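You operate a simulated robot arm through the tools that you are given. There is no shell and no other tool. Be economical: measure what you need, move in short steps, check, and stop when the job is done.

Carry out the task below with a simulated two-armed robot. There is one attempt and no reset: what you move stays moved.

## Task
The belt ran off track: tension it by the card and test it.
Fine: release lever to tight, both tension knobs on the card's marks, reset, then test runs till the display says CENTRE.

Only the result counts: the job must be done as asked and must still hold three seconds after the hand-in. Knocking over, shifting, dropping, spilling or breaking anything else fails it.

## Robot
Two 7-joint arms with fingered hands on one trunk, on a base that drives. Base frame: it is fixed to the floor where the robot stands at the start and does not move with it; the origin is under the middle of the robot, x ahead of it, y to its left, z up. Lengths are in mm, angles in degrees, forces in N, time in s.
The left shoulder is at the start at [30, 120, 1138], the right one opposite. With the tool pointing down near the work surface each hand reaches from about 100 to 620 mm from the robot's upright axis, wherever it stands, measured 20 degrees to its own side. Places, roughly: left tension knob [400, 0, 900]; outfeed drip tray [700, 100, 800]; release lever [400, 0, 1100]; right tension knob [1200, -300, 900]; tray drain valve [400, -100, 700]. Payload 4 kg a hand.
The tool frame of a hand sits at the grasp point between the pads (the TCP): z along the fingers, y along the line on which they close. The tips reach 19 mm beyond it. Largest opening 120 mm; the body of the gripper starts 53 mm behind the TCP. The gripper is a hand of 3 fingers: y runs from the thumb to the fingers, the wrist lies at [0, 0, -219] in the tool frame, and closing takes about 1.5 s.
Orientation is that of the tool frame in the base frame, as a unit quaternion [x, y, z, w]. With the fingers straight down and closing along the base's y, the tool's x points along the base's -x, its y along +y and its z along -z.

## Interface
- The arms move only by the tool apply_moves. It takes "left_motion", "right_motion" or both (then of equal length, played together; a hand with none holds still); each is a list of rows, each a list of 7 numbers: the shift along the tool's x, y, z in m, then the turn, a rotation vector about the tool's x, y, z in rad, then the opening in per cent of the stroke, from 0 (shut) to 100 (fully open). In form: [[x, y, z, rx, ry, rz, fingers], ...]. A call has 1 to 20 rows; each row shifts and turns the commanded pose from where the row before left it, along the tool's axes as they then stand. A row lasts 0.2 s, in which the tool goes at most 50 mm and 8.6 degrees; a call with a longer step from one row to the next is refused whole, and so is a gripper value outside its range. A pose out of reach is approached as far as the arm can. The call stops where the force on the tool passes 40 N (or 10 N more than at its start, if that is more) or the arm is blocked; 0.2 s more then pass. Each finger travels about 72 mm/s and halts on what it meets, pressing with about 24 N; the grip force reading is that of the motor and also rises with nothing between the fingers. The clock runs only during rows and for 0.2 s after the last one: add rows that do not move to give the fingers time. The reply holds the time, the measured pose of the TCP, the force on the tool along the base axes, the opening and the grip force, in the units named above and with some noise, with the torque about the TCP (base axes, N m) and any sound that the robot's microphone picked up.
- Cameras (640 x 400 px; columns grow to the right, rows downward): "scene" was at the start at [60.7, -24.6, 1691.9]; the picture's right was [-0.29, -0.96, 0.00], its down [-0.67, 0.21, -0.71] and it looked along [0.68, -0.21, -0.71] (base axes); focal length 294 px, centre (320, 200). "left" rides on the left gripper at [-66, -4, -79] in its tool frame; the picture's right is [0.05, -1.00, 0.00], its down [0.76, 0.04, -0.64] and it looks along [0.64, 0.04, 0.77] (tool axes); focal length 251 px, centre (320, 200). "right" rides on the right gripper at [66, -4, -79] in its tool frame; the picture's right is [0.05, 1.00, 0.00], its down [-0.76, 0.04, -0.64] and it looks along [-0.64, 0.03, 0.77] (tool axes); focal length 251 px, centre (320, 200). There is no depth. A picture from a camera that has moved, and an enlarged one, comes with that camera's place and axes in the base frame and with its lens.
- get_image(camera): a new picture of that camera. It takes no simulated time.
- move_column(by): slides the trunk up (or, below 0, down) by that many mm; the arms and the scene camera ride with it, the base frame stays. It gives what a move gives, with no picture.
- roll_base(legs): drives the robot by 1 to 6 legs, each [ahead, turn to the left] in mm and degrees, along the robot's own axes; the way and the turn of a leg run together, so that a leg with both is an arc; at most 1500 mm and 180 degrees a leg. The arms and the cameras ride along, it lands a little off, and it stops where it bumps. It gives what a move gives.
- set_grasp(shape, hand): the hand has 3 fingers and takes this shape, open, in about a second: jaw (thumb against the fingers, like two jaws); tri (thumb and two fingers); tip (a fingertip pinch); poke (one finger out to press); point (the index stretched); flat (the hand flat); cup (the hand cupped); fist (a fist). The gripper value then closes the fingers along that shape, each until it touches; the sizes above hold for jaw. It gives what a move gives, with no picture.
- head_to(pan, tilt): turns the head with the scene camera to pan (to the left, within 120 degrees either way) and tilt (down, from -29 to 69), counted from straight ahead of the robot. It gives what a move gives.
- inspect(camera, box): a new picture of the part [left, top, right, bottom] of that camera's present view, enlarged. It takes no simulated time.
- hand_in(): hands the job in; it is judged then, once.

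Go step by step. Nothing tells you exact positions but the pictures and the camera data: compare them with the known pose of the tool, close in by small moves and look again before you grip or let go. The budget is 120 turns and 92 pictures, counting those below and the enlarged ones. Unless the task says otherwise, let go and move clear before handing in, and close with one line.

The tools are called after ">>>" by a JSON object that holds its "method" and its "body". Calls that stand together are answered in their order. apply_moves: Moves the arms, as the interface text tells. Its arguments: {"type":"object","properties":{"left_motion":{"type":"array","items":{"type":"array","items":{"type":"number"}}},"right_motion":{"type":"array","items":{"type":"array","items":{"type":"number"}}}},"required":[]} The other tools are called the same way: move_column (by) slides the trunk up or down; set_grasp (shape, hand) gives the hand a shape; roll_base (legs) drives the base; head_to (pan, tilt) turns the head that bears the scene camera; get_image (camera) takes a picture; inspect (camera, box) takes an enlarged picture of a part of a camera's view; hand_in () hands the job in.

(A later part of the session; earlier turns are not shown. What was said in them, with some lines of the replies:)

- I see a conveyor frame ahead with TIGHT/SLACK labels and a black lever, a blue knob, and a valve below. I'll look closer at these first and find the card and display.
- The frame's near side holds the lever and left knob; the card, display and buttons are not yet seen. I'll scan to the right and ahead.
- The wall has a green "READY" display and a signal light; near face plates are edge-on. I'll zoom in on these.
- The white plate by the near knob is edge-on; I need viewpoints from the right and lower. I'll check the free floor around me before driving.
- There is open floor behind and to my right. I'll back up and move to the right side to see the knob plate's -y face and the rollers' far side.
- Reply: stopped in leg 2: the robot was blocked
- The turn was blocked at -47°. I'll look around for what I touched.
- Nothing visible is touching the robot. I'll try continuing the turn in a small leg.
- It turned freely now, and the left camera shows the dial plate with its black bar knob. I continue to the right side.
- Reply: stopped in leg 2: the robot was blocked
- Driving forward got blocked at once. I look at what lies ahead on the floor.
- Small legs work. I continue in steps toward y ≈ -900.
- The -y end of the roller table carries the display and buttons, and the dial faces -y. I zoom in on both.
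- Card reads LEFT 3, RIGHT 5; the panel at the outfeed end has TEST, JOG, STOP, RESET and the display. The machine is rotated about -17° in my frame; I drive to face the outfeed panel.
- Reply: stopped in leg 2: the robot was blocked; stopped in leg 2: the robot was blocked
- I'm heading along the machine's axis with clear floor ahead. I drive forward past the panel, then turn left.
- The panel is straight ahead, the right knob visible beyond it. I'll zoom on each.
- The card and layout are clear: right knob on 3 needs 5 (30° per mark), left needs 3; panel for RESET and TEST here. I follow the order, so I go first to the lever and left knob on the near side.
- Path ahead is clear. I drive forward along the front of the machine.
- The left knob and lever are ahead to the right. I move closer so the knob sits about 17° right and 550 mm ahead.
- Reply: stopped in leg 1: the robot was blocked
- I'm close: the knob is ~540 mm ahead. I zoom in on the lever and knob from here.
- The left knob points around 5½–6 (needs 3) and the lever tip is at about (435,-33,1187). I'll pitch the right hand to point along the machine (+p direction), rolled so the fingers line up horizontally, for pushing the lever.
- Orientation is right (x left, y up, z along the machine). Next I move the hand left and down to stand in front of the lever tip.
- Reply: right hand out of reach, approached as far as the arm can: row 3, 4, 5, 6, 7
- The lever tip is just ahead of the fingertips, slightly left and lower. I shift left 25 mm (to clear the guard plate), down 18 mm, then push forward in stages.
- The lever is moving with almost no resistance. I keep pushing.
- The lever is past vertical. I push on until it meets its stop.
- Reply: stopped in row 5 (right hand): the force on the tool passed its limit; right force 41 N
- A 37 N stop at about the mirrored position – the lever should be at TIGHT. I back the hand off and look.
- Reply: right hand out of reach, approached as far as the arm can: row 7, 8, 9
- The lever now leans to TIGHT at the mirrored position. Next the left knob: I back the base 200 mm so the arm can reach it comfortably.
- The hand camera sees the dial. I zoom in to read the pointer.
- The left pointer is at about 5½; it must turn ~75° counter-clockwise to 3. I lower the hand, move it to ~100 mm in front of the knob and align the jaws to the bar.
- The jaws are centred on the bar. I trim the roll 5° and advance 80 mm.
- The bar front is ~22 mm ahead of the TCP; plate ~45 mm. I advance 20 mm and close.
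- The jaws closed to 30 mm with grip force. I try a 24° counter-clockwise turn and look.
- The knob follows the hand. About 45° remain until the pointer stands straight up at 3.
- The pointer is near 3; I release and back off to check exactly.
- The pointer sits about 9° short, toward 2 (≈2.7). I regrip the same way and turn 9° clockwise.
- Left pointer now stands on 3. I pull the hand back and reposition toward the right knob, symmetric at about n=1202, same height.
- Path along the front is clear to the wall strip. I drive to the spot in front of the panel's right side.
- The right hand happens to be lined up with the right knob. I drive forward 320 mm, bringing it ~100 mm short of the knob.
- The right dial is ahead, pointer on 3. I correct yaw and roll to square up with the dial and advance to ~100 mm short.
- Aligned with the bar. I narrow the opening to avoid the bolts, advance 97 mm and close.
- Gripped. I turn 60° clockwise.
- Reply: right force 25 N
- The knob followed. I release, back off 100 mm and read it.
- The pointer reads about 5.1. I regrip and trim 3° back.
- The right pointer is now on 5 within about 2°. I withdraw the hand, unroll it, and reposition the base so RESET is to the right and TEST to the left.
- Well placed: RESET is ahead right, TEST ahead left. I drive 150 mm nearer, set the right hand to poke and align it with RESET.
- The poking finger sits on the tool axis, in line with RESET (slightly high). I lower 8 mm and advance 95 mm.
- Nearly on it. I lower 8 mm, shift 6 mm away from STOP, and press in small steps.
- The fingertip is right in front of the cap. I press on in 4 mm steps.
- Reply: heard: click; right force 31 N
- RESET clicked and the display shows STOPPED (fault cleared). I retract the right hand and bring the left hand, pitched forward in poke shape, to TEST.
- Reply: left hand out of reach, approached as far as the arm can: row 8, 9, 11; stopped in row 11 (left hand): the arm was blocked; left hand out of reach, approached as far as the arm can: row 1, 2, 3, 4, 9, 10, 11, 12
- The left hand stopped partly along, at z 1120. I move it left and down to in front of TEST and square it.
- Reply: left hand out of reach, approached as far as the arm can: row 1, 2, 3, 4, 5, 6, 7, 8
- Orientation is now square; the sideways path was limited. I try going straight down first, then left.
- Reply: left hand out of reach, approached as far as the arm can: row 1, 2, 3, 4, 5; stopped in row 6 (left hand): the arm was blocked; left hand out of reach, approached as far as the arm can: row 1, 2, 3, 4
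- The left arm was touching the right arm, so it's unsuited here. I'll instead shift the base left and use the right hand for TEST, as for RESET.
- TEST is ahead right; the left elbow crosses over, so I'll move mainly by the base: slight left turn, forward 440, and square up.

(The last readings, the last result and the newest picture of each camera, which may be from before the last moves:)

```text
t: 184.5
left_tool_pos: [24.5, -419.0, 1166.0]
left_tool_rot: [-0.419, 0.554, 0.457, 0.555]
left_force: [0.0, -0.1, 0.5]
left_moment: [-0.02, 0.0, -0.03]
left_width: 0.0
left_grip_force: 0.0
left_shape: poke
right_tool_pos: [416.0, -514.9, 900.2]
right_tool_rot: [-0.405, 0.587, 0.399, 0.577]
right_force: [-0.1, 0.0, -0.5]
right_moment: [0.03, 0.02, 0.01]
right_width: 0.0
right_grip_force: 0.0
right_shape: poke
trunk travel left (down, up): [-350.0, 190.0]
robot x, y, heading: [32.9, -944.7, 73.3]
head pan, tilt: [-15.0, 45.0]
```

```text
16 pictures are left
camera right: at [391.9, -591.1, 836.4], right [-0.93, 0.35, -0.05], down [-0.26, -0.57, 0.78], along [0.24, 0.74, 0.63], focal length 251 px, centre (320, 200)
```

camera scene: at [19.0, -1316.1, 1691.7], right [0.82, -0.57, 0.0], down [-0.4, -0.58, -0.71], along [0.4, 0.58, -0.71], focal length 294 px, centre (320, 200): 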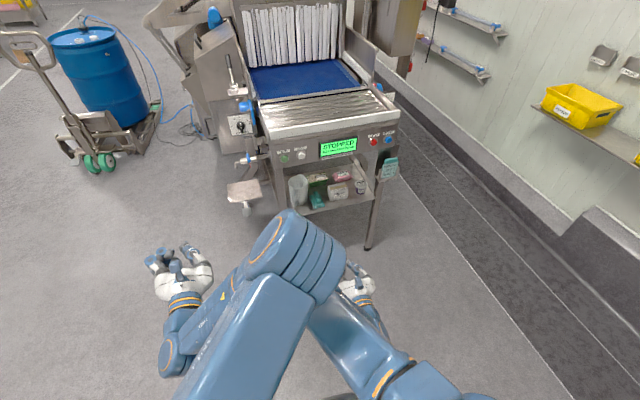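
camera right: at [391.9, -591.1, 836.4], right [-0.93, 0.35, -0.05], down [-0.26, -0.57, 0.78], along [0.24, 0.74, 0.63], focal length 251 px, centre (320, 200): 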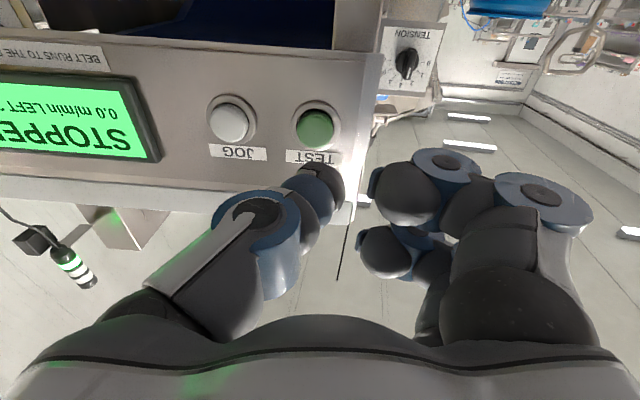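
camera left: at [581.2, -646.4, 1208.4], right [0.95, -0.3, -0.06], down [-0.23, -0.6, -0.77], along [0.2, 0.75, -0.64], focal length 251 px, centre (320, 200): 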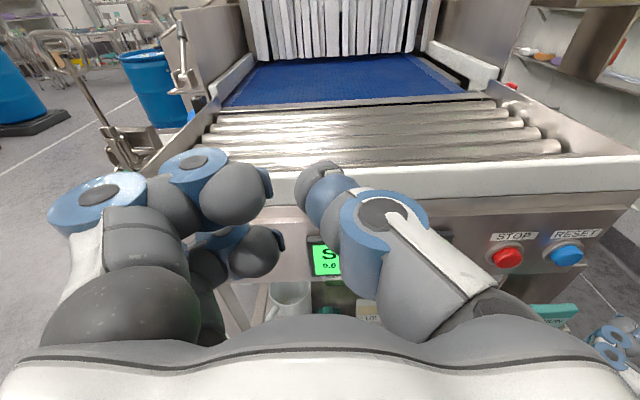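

TEST is straight ahead of the poking finger. I advance with small corrections, then press in fine steps.

>>> {"method": "apply_moves", "body": {"right_motion": [[-0.0042, -0.0011, 0.0225, 0, 0, 0, 0], [-0.0042, -0.0011, 0.0225, 0, 0, 0, 0], [-0.0042, -0.0011, 0.0225, 0, 0, 0, 0], [-0.0042, -0.0011, 0.0225, 0, 0, 0, 0]]}}

>>> {"method": "get_image", "body": {"camera": "right"}}

```text
t: 185.5
left_tool_pos: [24.5, -418.4, 1165.7]
left_tool_rot: [-0.421, 0.554, 0.457, 0.554]
left_force: [-0.7, 0.6, 0.8]
left_moment: [0.01, 0.02, -0.05]
left_width: 0.1
left_grip_force: 0.0
left_shape: poke
right_tool_pos: [453.2, -429.0, 914.3]
right_tool_rot: [-0.406, 0.587, 0.399, 0.576]
right_force: [0.0, -0.2, -0.5]
right_moment: [0.01, 0.01, -0.02]
right_width: 0.1
right_grip_force: 0.0
right_shape: poke
trunk travel left (down, up): [-350.0, 190.0]
robot x, y, heading: [37.2, -946.0, 73.1]
head pan, tilt: [-15.0, 45.0]
```

```text
15 pictures are left
camera right: at [428.1, -506.2, 851.5], right [-0.93, 0.35, -0.05], down [-0.26, -0.57, 0.78], along [0.24, 0.74, 0.63], focal length 251 px, centre (320, 200)
```

right: 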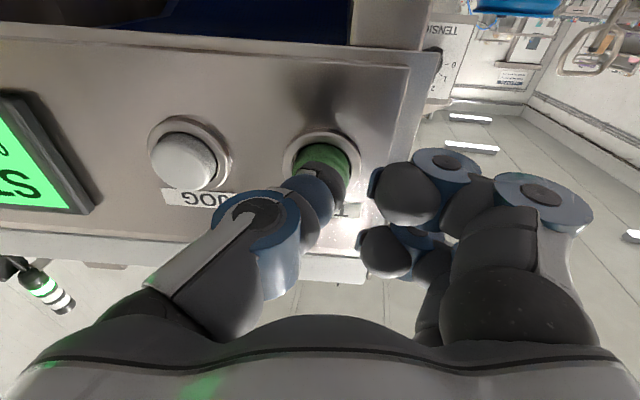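

The fingertip is on the TEST cap. I press in 4 mm steps.

>>> {"method": "apply_moves", "body": {"right_motion": [[0, 0, 0.004, 0, 0, 0, 0], [0, 0, 0.004, 0, 0, 0, 0], [0, 0, 0.004, 0, 0, 0, 0], [0, 0, 0.004, 0, 0, 0, 0], [0, 0, 0.003, 0, 0, 0, 0]]}}

>>> {"method": "get_image", "body": {"camera": "scene"}}

```text
t: 186.7
left_tool_pos: [24.2, -419.8, 1164.2]
left_tool_rot: [-0.42, 0.553, 0.458, 0.555]
left_force: [-0.6, 0.1, 0.3]
left_moment: [0.0, -0.04, -0.01]
left_width: 0.1
left_grip_force: 0.0
left_shape: poke
right_tool_pos: [459.6, -413.6, 915.7]
right_tool_rot: [-0.406, 0.588, 0.398, 0.575]
right_force: [-1.5, -6.1, 1.2]
right_moment: [0.06, -0.03, 0.0]
right_width: 0.2
right_grip_force: 0.1
right_shape: poke
trunk travel left (down, up): [-350.0, 190.0]
robot x, y, heading: [38.2, -945.8, 73.4]
head pan, tilt: [-15.0, 45.0]
heard: click
```

```text
14 pictures are left
camera scene: at [77.6, -895.8, 1691.8], right [0.85, -0.53, 0.0], down [-0.37, -0.6, -0.71], along [0.37, 0.6, -0.71], focal length 294 px, centre (320, 200)
```

scene: 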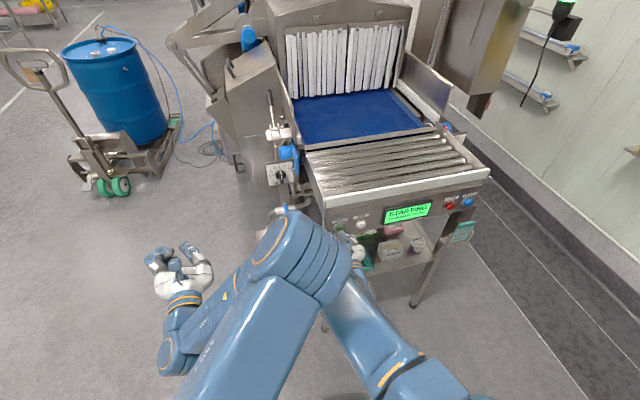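

TEST clicked; the display shows STARTING. I keep the button held and let time run.

>>> {"method": "apply_moves", "body": {"right_motion": [[0, 0, 0, 0, 0, 0, 0], [0, 0, 0, 0, 0, 0, 0], [0, 0, 0, 0, 0, 0, 0], [0, 0, 0, 0, 0, 0, 0], [0, 0, 0, 0, 0, 0, 0], [0, 0, 0, 0, 0, 0, 0], [0, 0, 0, 0, 0, 0, 0], [0, 0, 0, 0, 0, 0, 0], [0, 0, 0, 0, 0, 0, 0], [0, 0, 0, 0, 0, 0, 0], [0, 0, 0, 0, 0, 0, 0], [0, 0, 0, 0, 0, 0, 0], [0, 0, 0, 0, 0, 0, 0], [0, 0, 0, 0, 0, 0, 0], [0, 0, 0, 0, 0, 0, 0]]}}

>>> {"method": "inspect", "body": {"camera": "scene", "box": [320, 180, 490, 270]}}

```text
t: 189.9
left_tool_pos: [23.7, -419.4, 1164.9]
left_tool_rot: [-0.42, 0.553, 0.457, 0.555]
left_force: [-0.3, 0.3, -0.3]
left_moment: [0.0, -0.03, -0.02]
left_width: 0.3
left_grip_force: 0.0
left_shape: poke
right_tool_pos: [459.0, -414.3, 915.8]
right_tool_rot: [-0.406, 0.586, 0.4, 0.576]
right_force: [-2.1, -10.1, -1.9]
right_moment: [-0.01, 0.0, -0.03]
right_width: 0.0
right_grip_force: 0.2
right_shape: poke
trunk travel left (down, up): [-350.0, 190.0]
robot x, y, heading: [38.6, -948.2, 73.0]
head pan, tilt: [-15.0, 45.0]
```

```text
3.76 times, centred on (405, 225) of scene
camera zoom: at [77.9, -895.9, 1691.8], right [0.85, -0.53, 0.0], down [-0.37, -0.6, -0.71], along [0.37, 0.6, -0.71], focal length 1107 px, centre (0, 106)
```

zoom: 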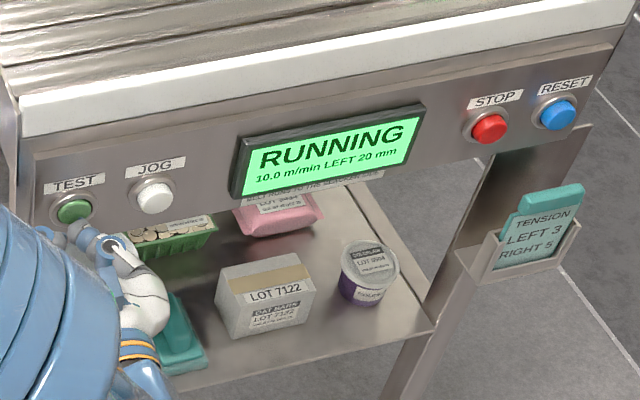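

RUNNING at 10 m/min, offset decreasing 24 → 20 mm. I keep holding and wait.

>>> {"method": "apply_moves", "body": {"right_motion": [[0, 0, 0, 0, 0, 0, 0], [0, 0, 0, 0, 0, 0, 0], [0, 0, 0, 0, 0, 0, 0], [0, 0, 0, 0, 0, 0, 0], [0, 0, 0, 0, 0, 0, 0], [0, 0, 0, 0, 0, 0, 0], [0, 0, 0, 0, 0, 0, 0], [0, 0, 0, 0, 0, 0, 0], [0, 0, 0, 0, 0, 0, 0], [0, 0, 0, 0, 0, 0, 0], [0, 0, 0, 0, 0, 0, 0], [0, 0, 0, 0, 0, 0, 0], [0, 0, 0, 0, 0, 0, 0], [0, 0, 0, 0, 0, 0, 0], [0, 0, 0, 0, 0, 0, 0], [0, 0, 0, 0, 0, 0, 0], [0, 0, 0, 0, 0, 0, 0], [0, 0, 0, 0, 0, 0, 0], [0, 0, 0, 0, 0, 0, 0], [0, 0, 0, 0, 0, 0, 0]]}}

>>> {"method": "apply_moves", "body": {"right_motion": [[0, 0, 0, 0, 0, 0, 0], [0, 0, 0, 0, 0, 0, 0], [0, 0, 0, 0, 0, 0, 0], [0, 0, 0, 0, 0, 0, 0], [0, 0, 0, 0, 0, 0, 0], [0, 0, 0, 0, 0, 0, 0], [0, 0, 0, 0, 0, 0, 0], [0, 0, 0, 0, 0, 0, 0], [0, 0, 0, 0, 0, 0, 0], [0, 0, 0, 0, 0, 0, 0], [0, 0, 0, 0, 0, 0, 0], [0, 0, 0, 0, 0, 0, 0], [0, 0, 0, 0, 0, 0, 0], [0, 0, 0, 0, 0, 0, 0], [0, 0, 0, 0, 0, 0, 0], [0, 0, 0, 0, 0, 0, 0], [0, 0, 0, 0, 0, 0, 0], [0, 0, 0, 0, 0, 0, 0], [0, 0, 0, 0, 0, 0, 0], [0, 0, 0, 0, 0, 0, 0]]}}

>>> {"method": "inspect", "body": {"camera": "scene", "box": [320, 180, 490, 270]}}

```text
t: 194.1
left_tool_pos: [24.4, -419.8, 1165.2]
left_tool_rot: [-0.42, 0.554, 0.457, 0.555]
left_force: [0.2, 0.1, -0.2]
left_moment: [-0.01, 0.02, 0.0]
left_width: 0.0
left_grip_force: 0.2
left_shape: poke
right_tool_pos: [459.0, -413.8, 914.8]
right_tool_rot: [-0.405, 0.587, 0.399, 0.577]
right_force: [-3.0, -11.6, -4.3]
right_moment: [-0.02, 0.03, -0.06]
right_width: 0.0
right_grip_force: 0.0
right_shape: poke
trunk travel left (down, up): [-350.0, 190.0]
robot x, y, heading: [41.6, -946.1, 73.2]
head pan, tilt: [-15.0, 45.0]
```

```text
t: 198.3
left_tool_pos: [23.6, -418.6, 1165.7]
left_tool_rot: [-0.421, 0.553, 0.457, 0.555]
left_force: [0.5, 0.4, -0.5]
left_moment: [0.03, -0.02, 0.02]
left_width: 0.0
left_grip_force: 0.0
left_shape: poke
right_tool_pos: [460.4, -413.6, 915.2]
right_tool_rot: [-0.406, 0.587, 0.399, 0.576]
right_force: [-3.5, -11.8, -4.5]
right_moment: [-0.06, -0.01, -0.03]
right_width: 0.0
right_grip_force: 0.0
right_shape: poke
trunk travel left (down, up): [-350.0, 190.0]
robot x, y, heading: [40.9, -943.9, 73.2]
head pan, tilt: [-15.0, 45.0]
```

```text
3.76 times, centred on (405, 225) of scene
camera zoom: at [77.9, -896.0, 1691.8], right [0.85, -0.53, 0.0], down [-0.37, -0.6, -0.71], along [0.37, 0.6, -0.71], focal length 1107 px, centre (0, 106)
```

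zoom: 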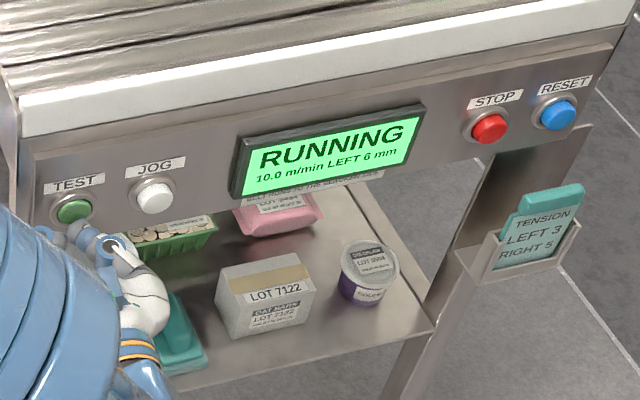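

Now LEFT 6 mm and falling. I wait on.

>>> {"method": "apply_moves", "body": {"right_motion": [[0, 0, 0, 0, 0, 0, 0], [0, 0, 0, 0, 0, 0, 0], [0, 0, 0, 0, 0, 0, 0], [0, 0, 0, 0, 0, 0, 0], [0, 0, 0, 0, 0, 0, 0], [0, 0, 0, 0, 0, 0, 0], [0, 0, 0, 0, 0, 0, 0], [0, 0, 0, 0, 0, 0, 0], [0, 0, 0, 0, 0, 0, 0], [0, 0, 0, 0, 0, 0, 0], [0, 0, 0, 0, 0, 0, 0], [0, 0, 0, 0, 0, 0, 0], [0, 0, 0, 0, 0, 0, 0], [0, 0, 0, 0, 0, 0, 0], [0, 0, 0, 0, 0, 0, 0], [0, 0, 0, 0, 0, 0, 0], [0, 0, 0, 0, 0, 0, 0], [0, 0, 0, 0, 0, 0, 0], [0, 0, 0, 0, 0, 0, 0], [0, 0, 0, 0, 0, 0, 0]]}}

>>> {"method": "inspect", "body": {"camera": "scene", "box": [320, 180, 490, 270]}}

```text
t: 202.5
left_tool_pos: [24.6, -419.5, 1165.8]
left_tool_rot: [-0.421, 0.553, 0.457, 0.555]
left_force: [0.7, 0.3, -0.4]
left_moment: [0.01, -0.05, -0.03]
left_width: 0.0
left_grip_force: 0.1
left_shape: poke
right_tool_pos: [458.5, -414.2, 915.2]
right_tool_rot: [-0.405, 0.587, 0.399, 0.576]
right_force: [-3.3, -12.0, -3.9]
right_moment: [0.03, 0.04, -0.04]
right_width: 0.3
right_grip_force: 0.0
right_shape: poke
trunk travel left (down, up): [-350.0, 190.0]
robot x, y, heading: [37.0, -946.3, 73.1]
head pan, tilt: [-15.0, 45.0]
```

```text
3.76 times, centred on (405, 225) of scene
camera zoom: at [77.9, -896.0, 1691.8], right [0.85, -0.53, 0.0], down [-0.37, -0.6, -0.71], along [0.37, 0.6, -0.71], focal length 1107 px, centre (0, 106)
```

zoom: 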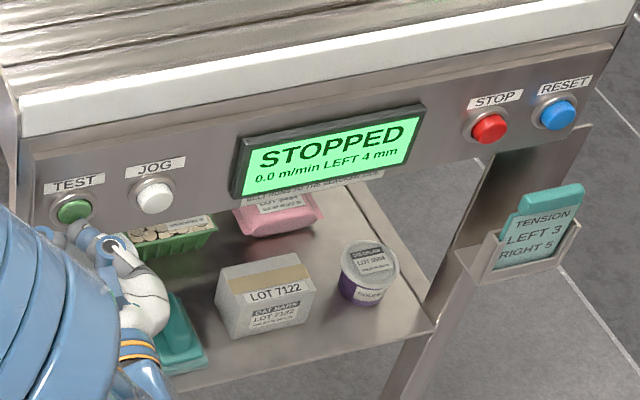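

The run ended by itself at LEFT 4 mm; another test run is needed. I release and press TEST again.

>>> {"method": "apply_moves", "body": {"right_motion": [[0, 0, -0.02, 0, 0, 0, 0], [0, 0, -0.015, 0, 0, 0, 0], [0, 0, 0, 0, 0, 0, 0], [0, 0, 0, 0, 0, 0, 0], [0, 0, 0.02, 0, 0, 0, 0], [0, 0, 0.007, 0, 0, 0, 0], [0, 0, 0.004, 0, 0, 0, 0], [0, 0, 0.004, 0, 0, 0, 0], [0, 0, 0, 0, 0, 0, 0]]}}

>>> {"method": "apply_moves", "body": {"right_motion": [[0, 0, -0.02, 0, 0, 0, 0], [0, 0, -0.02, 0, 0, 0, 0], [0, 0, 0, 0, 0, 0, 0], [0, 0, 0, 0, 0, 0, 0], [0, 0, 0, 0, 0, 0, 0], [0, 0, 0, 0, 0, 0, 0], [0, 0, 0, 0, 0, 0, 0], [0, 0, 0, 0, 0, 0, 0], [0, 0, 0, 0, 0, 0, 0], [0, 0, 0, 0, 0, 0, 0], [0, 0, 0, 0, 0, 0, 0], [0, 0, 0, 0, 0, 0, 0], [0, 0, 0, 0, 0, 0, 0], [0, 0, 0, 0, 0, 0, 0], [0, 0, 0, 0, 0, 0, 0], [0, 0, 0, 0, 0, 0, 0], [0, 0, 0, 0, 0, 0, 0], [0, 0, 0, 0, 0, 0, 0], [0, 0, 0, 0, 0, 0, 0], [0, 0, 0, 0, 0, 0, 0]]}}

>>> {"method": "inspect", "body": {"camera": "scene", "box": [320, 180, 490, 270]}}

```text
t: 204.5
left_tool_pos: [23.5, -419.2, 1164.8]
left_tool_rot: [-0.421, 0.553, 0.457, 0.555]
left_force: [1.0, 0.4, -0.5]
left_moment: [0.01, 0.02, 0.01]
left_width: 0.0
left_grip_force: 0.2
left_shape: poke
right_tool_pos: [460.4, -412.4, 915.8]
right_tool_rot: [-0.406, 0.588, 0.398, 0.576]
right_force: [-3.6, -6.7, 0.0]
right_moment: [0.05, 0.0, 0.0]
right_width: 0.2
right_grip_force: 0.1
right_shape: poke
trunk travel left (down, up): [-350.0, 190.0]
robot x, y, heading: [42.6, -944.0, 73.2]
head pan, tilt: [-15.0, 45.0]
heard: click
```

```text
t: 208.7
left_tool_pos: [24.3, -419.5, 1164.5]
left_tool_rot: [-0.42, 0.554, 0.457, 0.555]
left_force: [-0.1, 0.3, -0.2]
left_moment: [0.0, -0.01, -0.01]
left_width: 0.1
left_grip_force: 0.1
left_shape: poke
right_tool_pos: [445.2, -450.4, 914.8]
right_tool_rot: [-0.405, 0.587, 0.399, 0.576]
right_force: [0.1, 0.2, -0.2]
right_moment: [-0.01, 0.02, 0.02]
right_width: 0.0
right_grip_force: 0.1
right_shape: poke
trunk travel left (down, up): [-350.0, 190.0]
robot x, y, heading: [40.5, -947.2, 73.1]
head pan, tilt: [-15.0, 45.0]
```

```text
3.76 times, centred on (405, 225) of scene
camera zoom: at [78.1, -894.4, 1691.7], right [0.85, -0.53, 0.0], down [-0.37, -0.6, -0.71], along [0.37, 0.6, -0.71], focal length 1107 px, centre (0, 106)
```

zoom: 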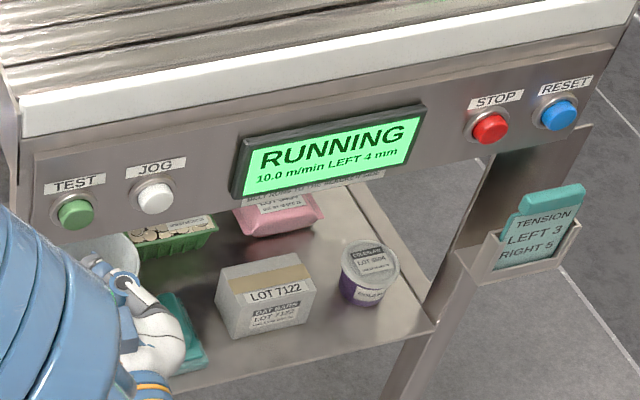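

It runs on its own with the hand clear. I wait for the run to finish.

>>> {"method": "apply_moves", "body": {"right_motion": [[0, 0, 0, 0, 0, 0, 0], [0, 0, 0, 0, 0, 0, 0], [0, 0, 0, 0, 0, 0, 0], [0, 0, 0, 0, 0, 0, 0], [0, 0, 0, 0, 0, 0, 0], [0, 0, 0, 0, 0, 0, 0], [0, 0, 0, 0, 0, 0, 0], [0, 0, 0, 0, 0, 0, 0], [0, 0, 0, 0, 0, 0, 0], [0, 0, 0, 0, 0, 0, 0], [0, 0, 0, 0, 0, 0, 0], [0, 0, 0, 0, 0, 0, 0], [0, 0, 0, 0, 0, 0, 0], [0, 0, 0, 0, 0, 0, 0], [0, 0, 0, 0, 0, 0, 0], [0, 0, 0, 0, 0, 0, 0], [0, 0, 0, 0, 0, 0, 0], [0, 0, 0, 0, 0, 0, 0], [0, 0, 0, 0, 0, 0, 0], [0, 0, 0, 0, 0, 0, 0]]}}

>>> {"method": "apply_moves", "body": {"right_motion": [[0, 0, 0, 0, 0, 0, 0], [0, 0, 0, 0, 0, 0, 0], [0, 0, 0, 0, 0, 0, 0], [0, 0, 0, 0, 0, 0, 0], [0, 0, 0, 0, 0, 0, 0], [0, 0, 0, 0, 0, 0, 0], [0, 0, 0, 0, 0, 0, 0], [0, 0, 0, 0, 0, 0, 0], [0, 0, 0, 0, 0, 0, 0], [0, 0, 0, 0, 0, 0, 0], [0, 0, 0, 0, 0, 0, 0], [0, 0, 0, 0, 0, 0, 0], [0, 0, 0, 0, 0, 0, 0], [0, 0, 0, 0, 0, 0, 0], [0, 0, 0, 0, 0, 0, 0], [0, 0, 0, 0, 0, 0, 0], [0, 0, 0, 0, 0, 0, 0], [0, 0, 0, 0, 0, 0, 0], [0, 0, 0, 0, 0, 0, 0], [0, 0, 0, 0, 0, 0, 0]]}}

>>> {"method": "inspect", "body": {"camera": "scene", "box": [320, 180, 490, 270]}}

```text
t: 212.9
left_tool_pos: [24.2, -419.0, 1164.6]
left_tool_rot: [-0.421, 0.554, 0.456, 0.555]
left_force: [0.1, -0.1, 0.3]
left_moment: [-0.02, -0.01, 0.02]
left_width: 0.0
left_grip_force: 0.0
left_shape: poke
right_tool_pos: [445.0, -451.6, 916.0]
right_tool_rot: [-0.406, 0.587, 0.399, 0.575]
right_force: [0.1, -0.5, -0.1]
right_moment: [-0.02, -0.01, -0.02]
right_width: 0.0
right_grip_force: 0.0
right_shape: poke
trunk travel left (down, up): [-350.0, 190.0]
robot x, y, heading: [37.4, -944.5, 73.1]
head pan, tilt: [-15.0, 45.0]
```

```text
t: 217.1
left_tool_pos: [24.2, -417.8, 1163.7]
left_tool_rot: [-0.42, 0.554, 0.456, 0.555]
left_force: [0.0, 0.1, 0.1]
left_moment: [0.04, -0.02, 0.04]
left_width: 0.2
left_grip_force: 0.0
left_shape: poke
right_tool_pos: [445.8, -451.8, 915.8]
right_tool_rot: [-0.406, 0.587, 0.399, 0.576]
right_force: [-0.3, 0.3, -0.4]
right_moment: [0.0, 0.0, 0.03]
right_width: 0.0
right_grip_force: 0.0
right_shape: poke
trunk travel left (down, up): [-350.0, 190.0]
robot x, y, heading: [41.1, -944.8, 73.5]
head pan, tilt: [-15.0, 45.0]
```

```text
3.76 times, centred on (405, 225) of scene
camera zoom: at [78.1, -894.4, 1691.7], right [0.85, -0.53, 0.0], down [-0.37, -0.6, -0.71], along [0.37, 0.6, -0.71], focal length 1107 px, centre (0, 106)
```

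zoom: 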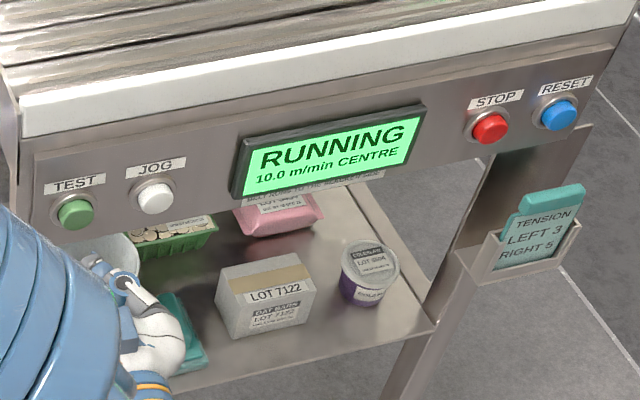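

The display says CENTRE. I withdraw the hand further and let the run end to see that it holds.

>>> {"method": "apply_moves", "body": {"right_motion": [[0, 0, -0.03, 0, 0, 0, 0], [0, 0, -0.03, 0, 0, 0, 0], [0, 0, -0.03, 0, 0, 0, 0], [0, 0, 0, 0, 0, 0, 0], [0, 0, 0, 0, 0, 0, 0], [0, 0, 0, 0, 0, 0, 0], [0, 0, 0, 0, 0, 0, 0], [0, 0, 0, 0, 0, 0, 0], [0, 0, 0, 0, 0, 0, 0], [0, 0, 0, 0, 0, 0, 0], [0, 0, 0, 0, 0, 0, 0], [0, 0, 0, 0, 0, 0, 0], [0, 0, 0, 0, 0, 0, 0], [0, 0, 0, 0, 0, 0, 0], [0, 0, 0, 0, 0, 0, 0], [0, 0, 0, 0, 0, 0, 0], [0, 0, 0, 0, 0, 0, 0], [0, 0, 0, 0, 0, 0, 0], [0, 0, 0, 0, 0, 0, 0], [0, 0, 0, 0, 0, 0, 0]]}}

>>> {"method": "inspect", "body": {"camera": "scene", "box": [320, 180, 490, 270]}}

>>> {"method": "inspect", "body": {"camera": "scene", "box": [240, 80, 320, 200]}}

```text
t: 221.3
left_tool_pos: [24.6, -418.5, 1163.6]
left_tool_rot: [-0.421, 0.554, 0.456, 0.555]
left_force: [-0.4, -1.2, 0.1]
left_moment: [0.0, 0.01, 0.0]
left_width: 0.0
left_grip_force: 0.2
left_shape: poke
right_tool_pos: [414.0, -534.2, 916.7]
right_tool_rot: [-0.406, 0.588, 0.398, 0.575]
right_force: [0.4, 0.6, 0.2]
right_moment: [-0.02, 0.01, 0.01]
right_width: 0.0
right_grip_force: 0.0
right_shape: poke
trunk travel left (down, up): [-350.0, 190.0]
robot x, y, heading: [37.7, -947.0, 73.3]
head pan, tilt: [-15.0, 45.0]
```

```text
3.76 times, centred on (405, 225) of scene
camera zoom: at [78.1, -894.5, 1691.7], right [0.85, -0.53, 0.0], down [-0.37, -0.6, -0.71], along [0.37, 0.6, -0.71], focal length 1107 px, centre (0, 106)
```

zoom: 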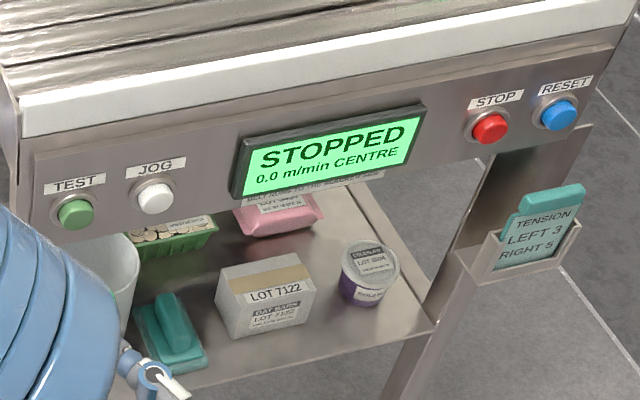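

```text
3.33 times, centred on (280, 140) of scene
camera zoom: at [78.1, -894.5, 1691.7], right [0.85, -0.53, 0.0], down [-0.37, -0.6, -0.71], along [0.37, 0.6, -0.71], focal length 980 px, centre (453, 400)
```

zoom: 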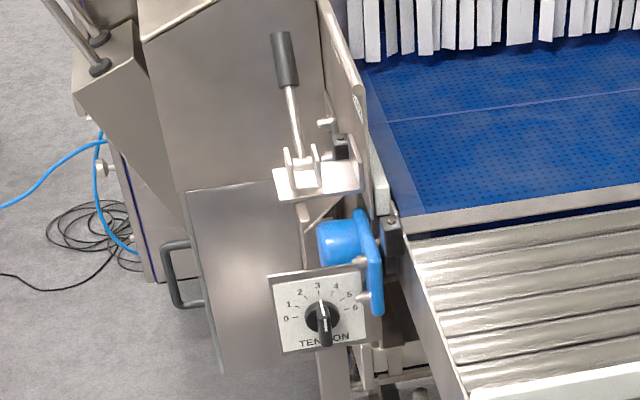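

The display holds STOPPED / CENTRE, the lever stands at TIGHT, the left knob is on 3 and the hands are clear. I hand in.

>>> {"method": "hand_in", "body": {}}

```text
The job is handed in.
```

The belt is tensioned and tested: the lever is at TIGHT, the left knob is on 3 and the right knob is on 5 (within about 2°). After RESET and two test runs the display stopped on CENTRE.
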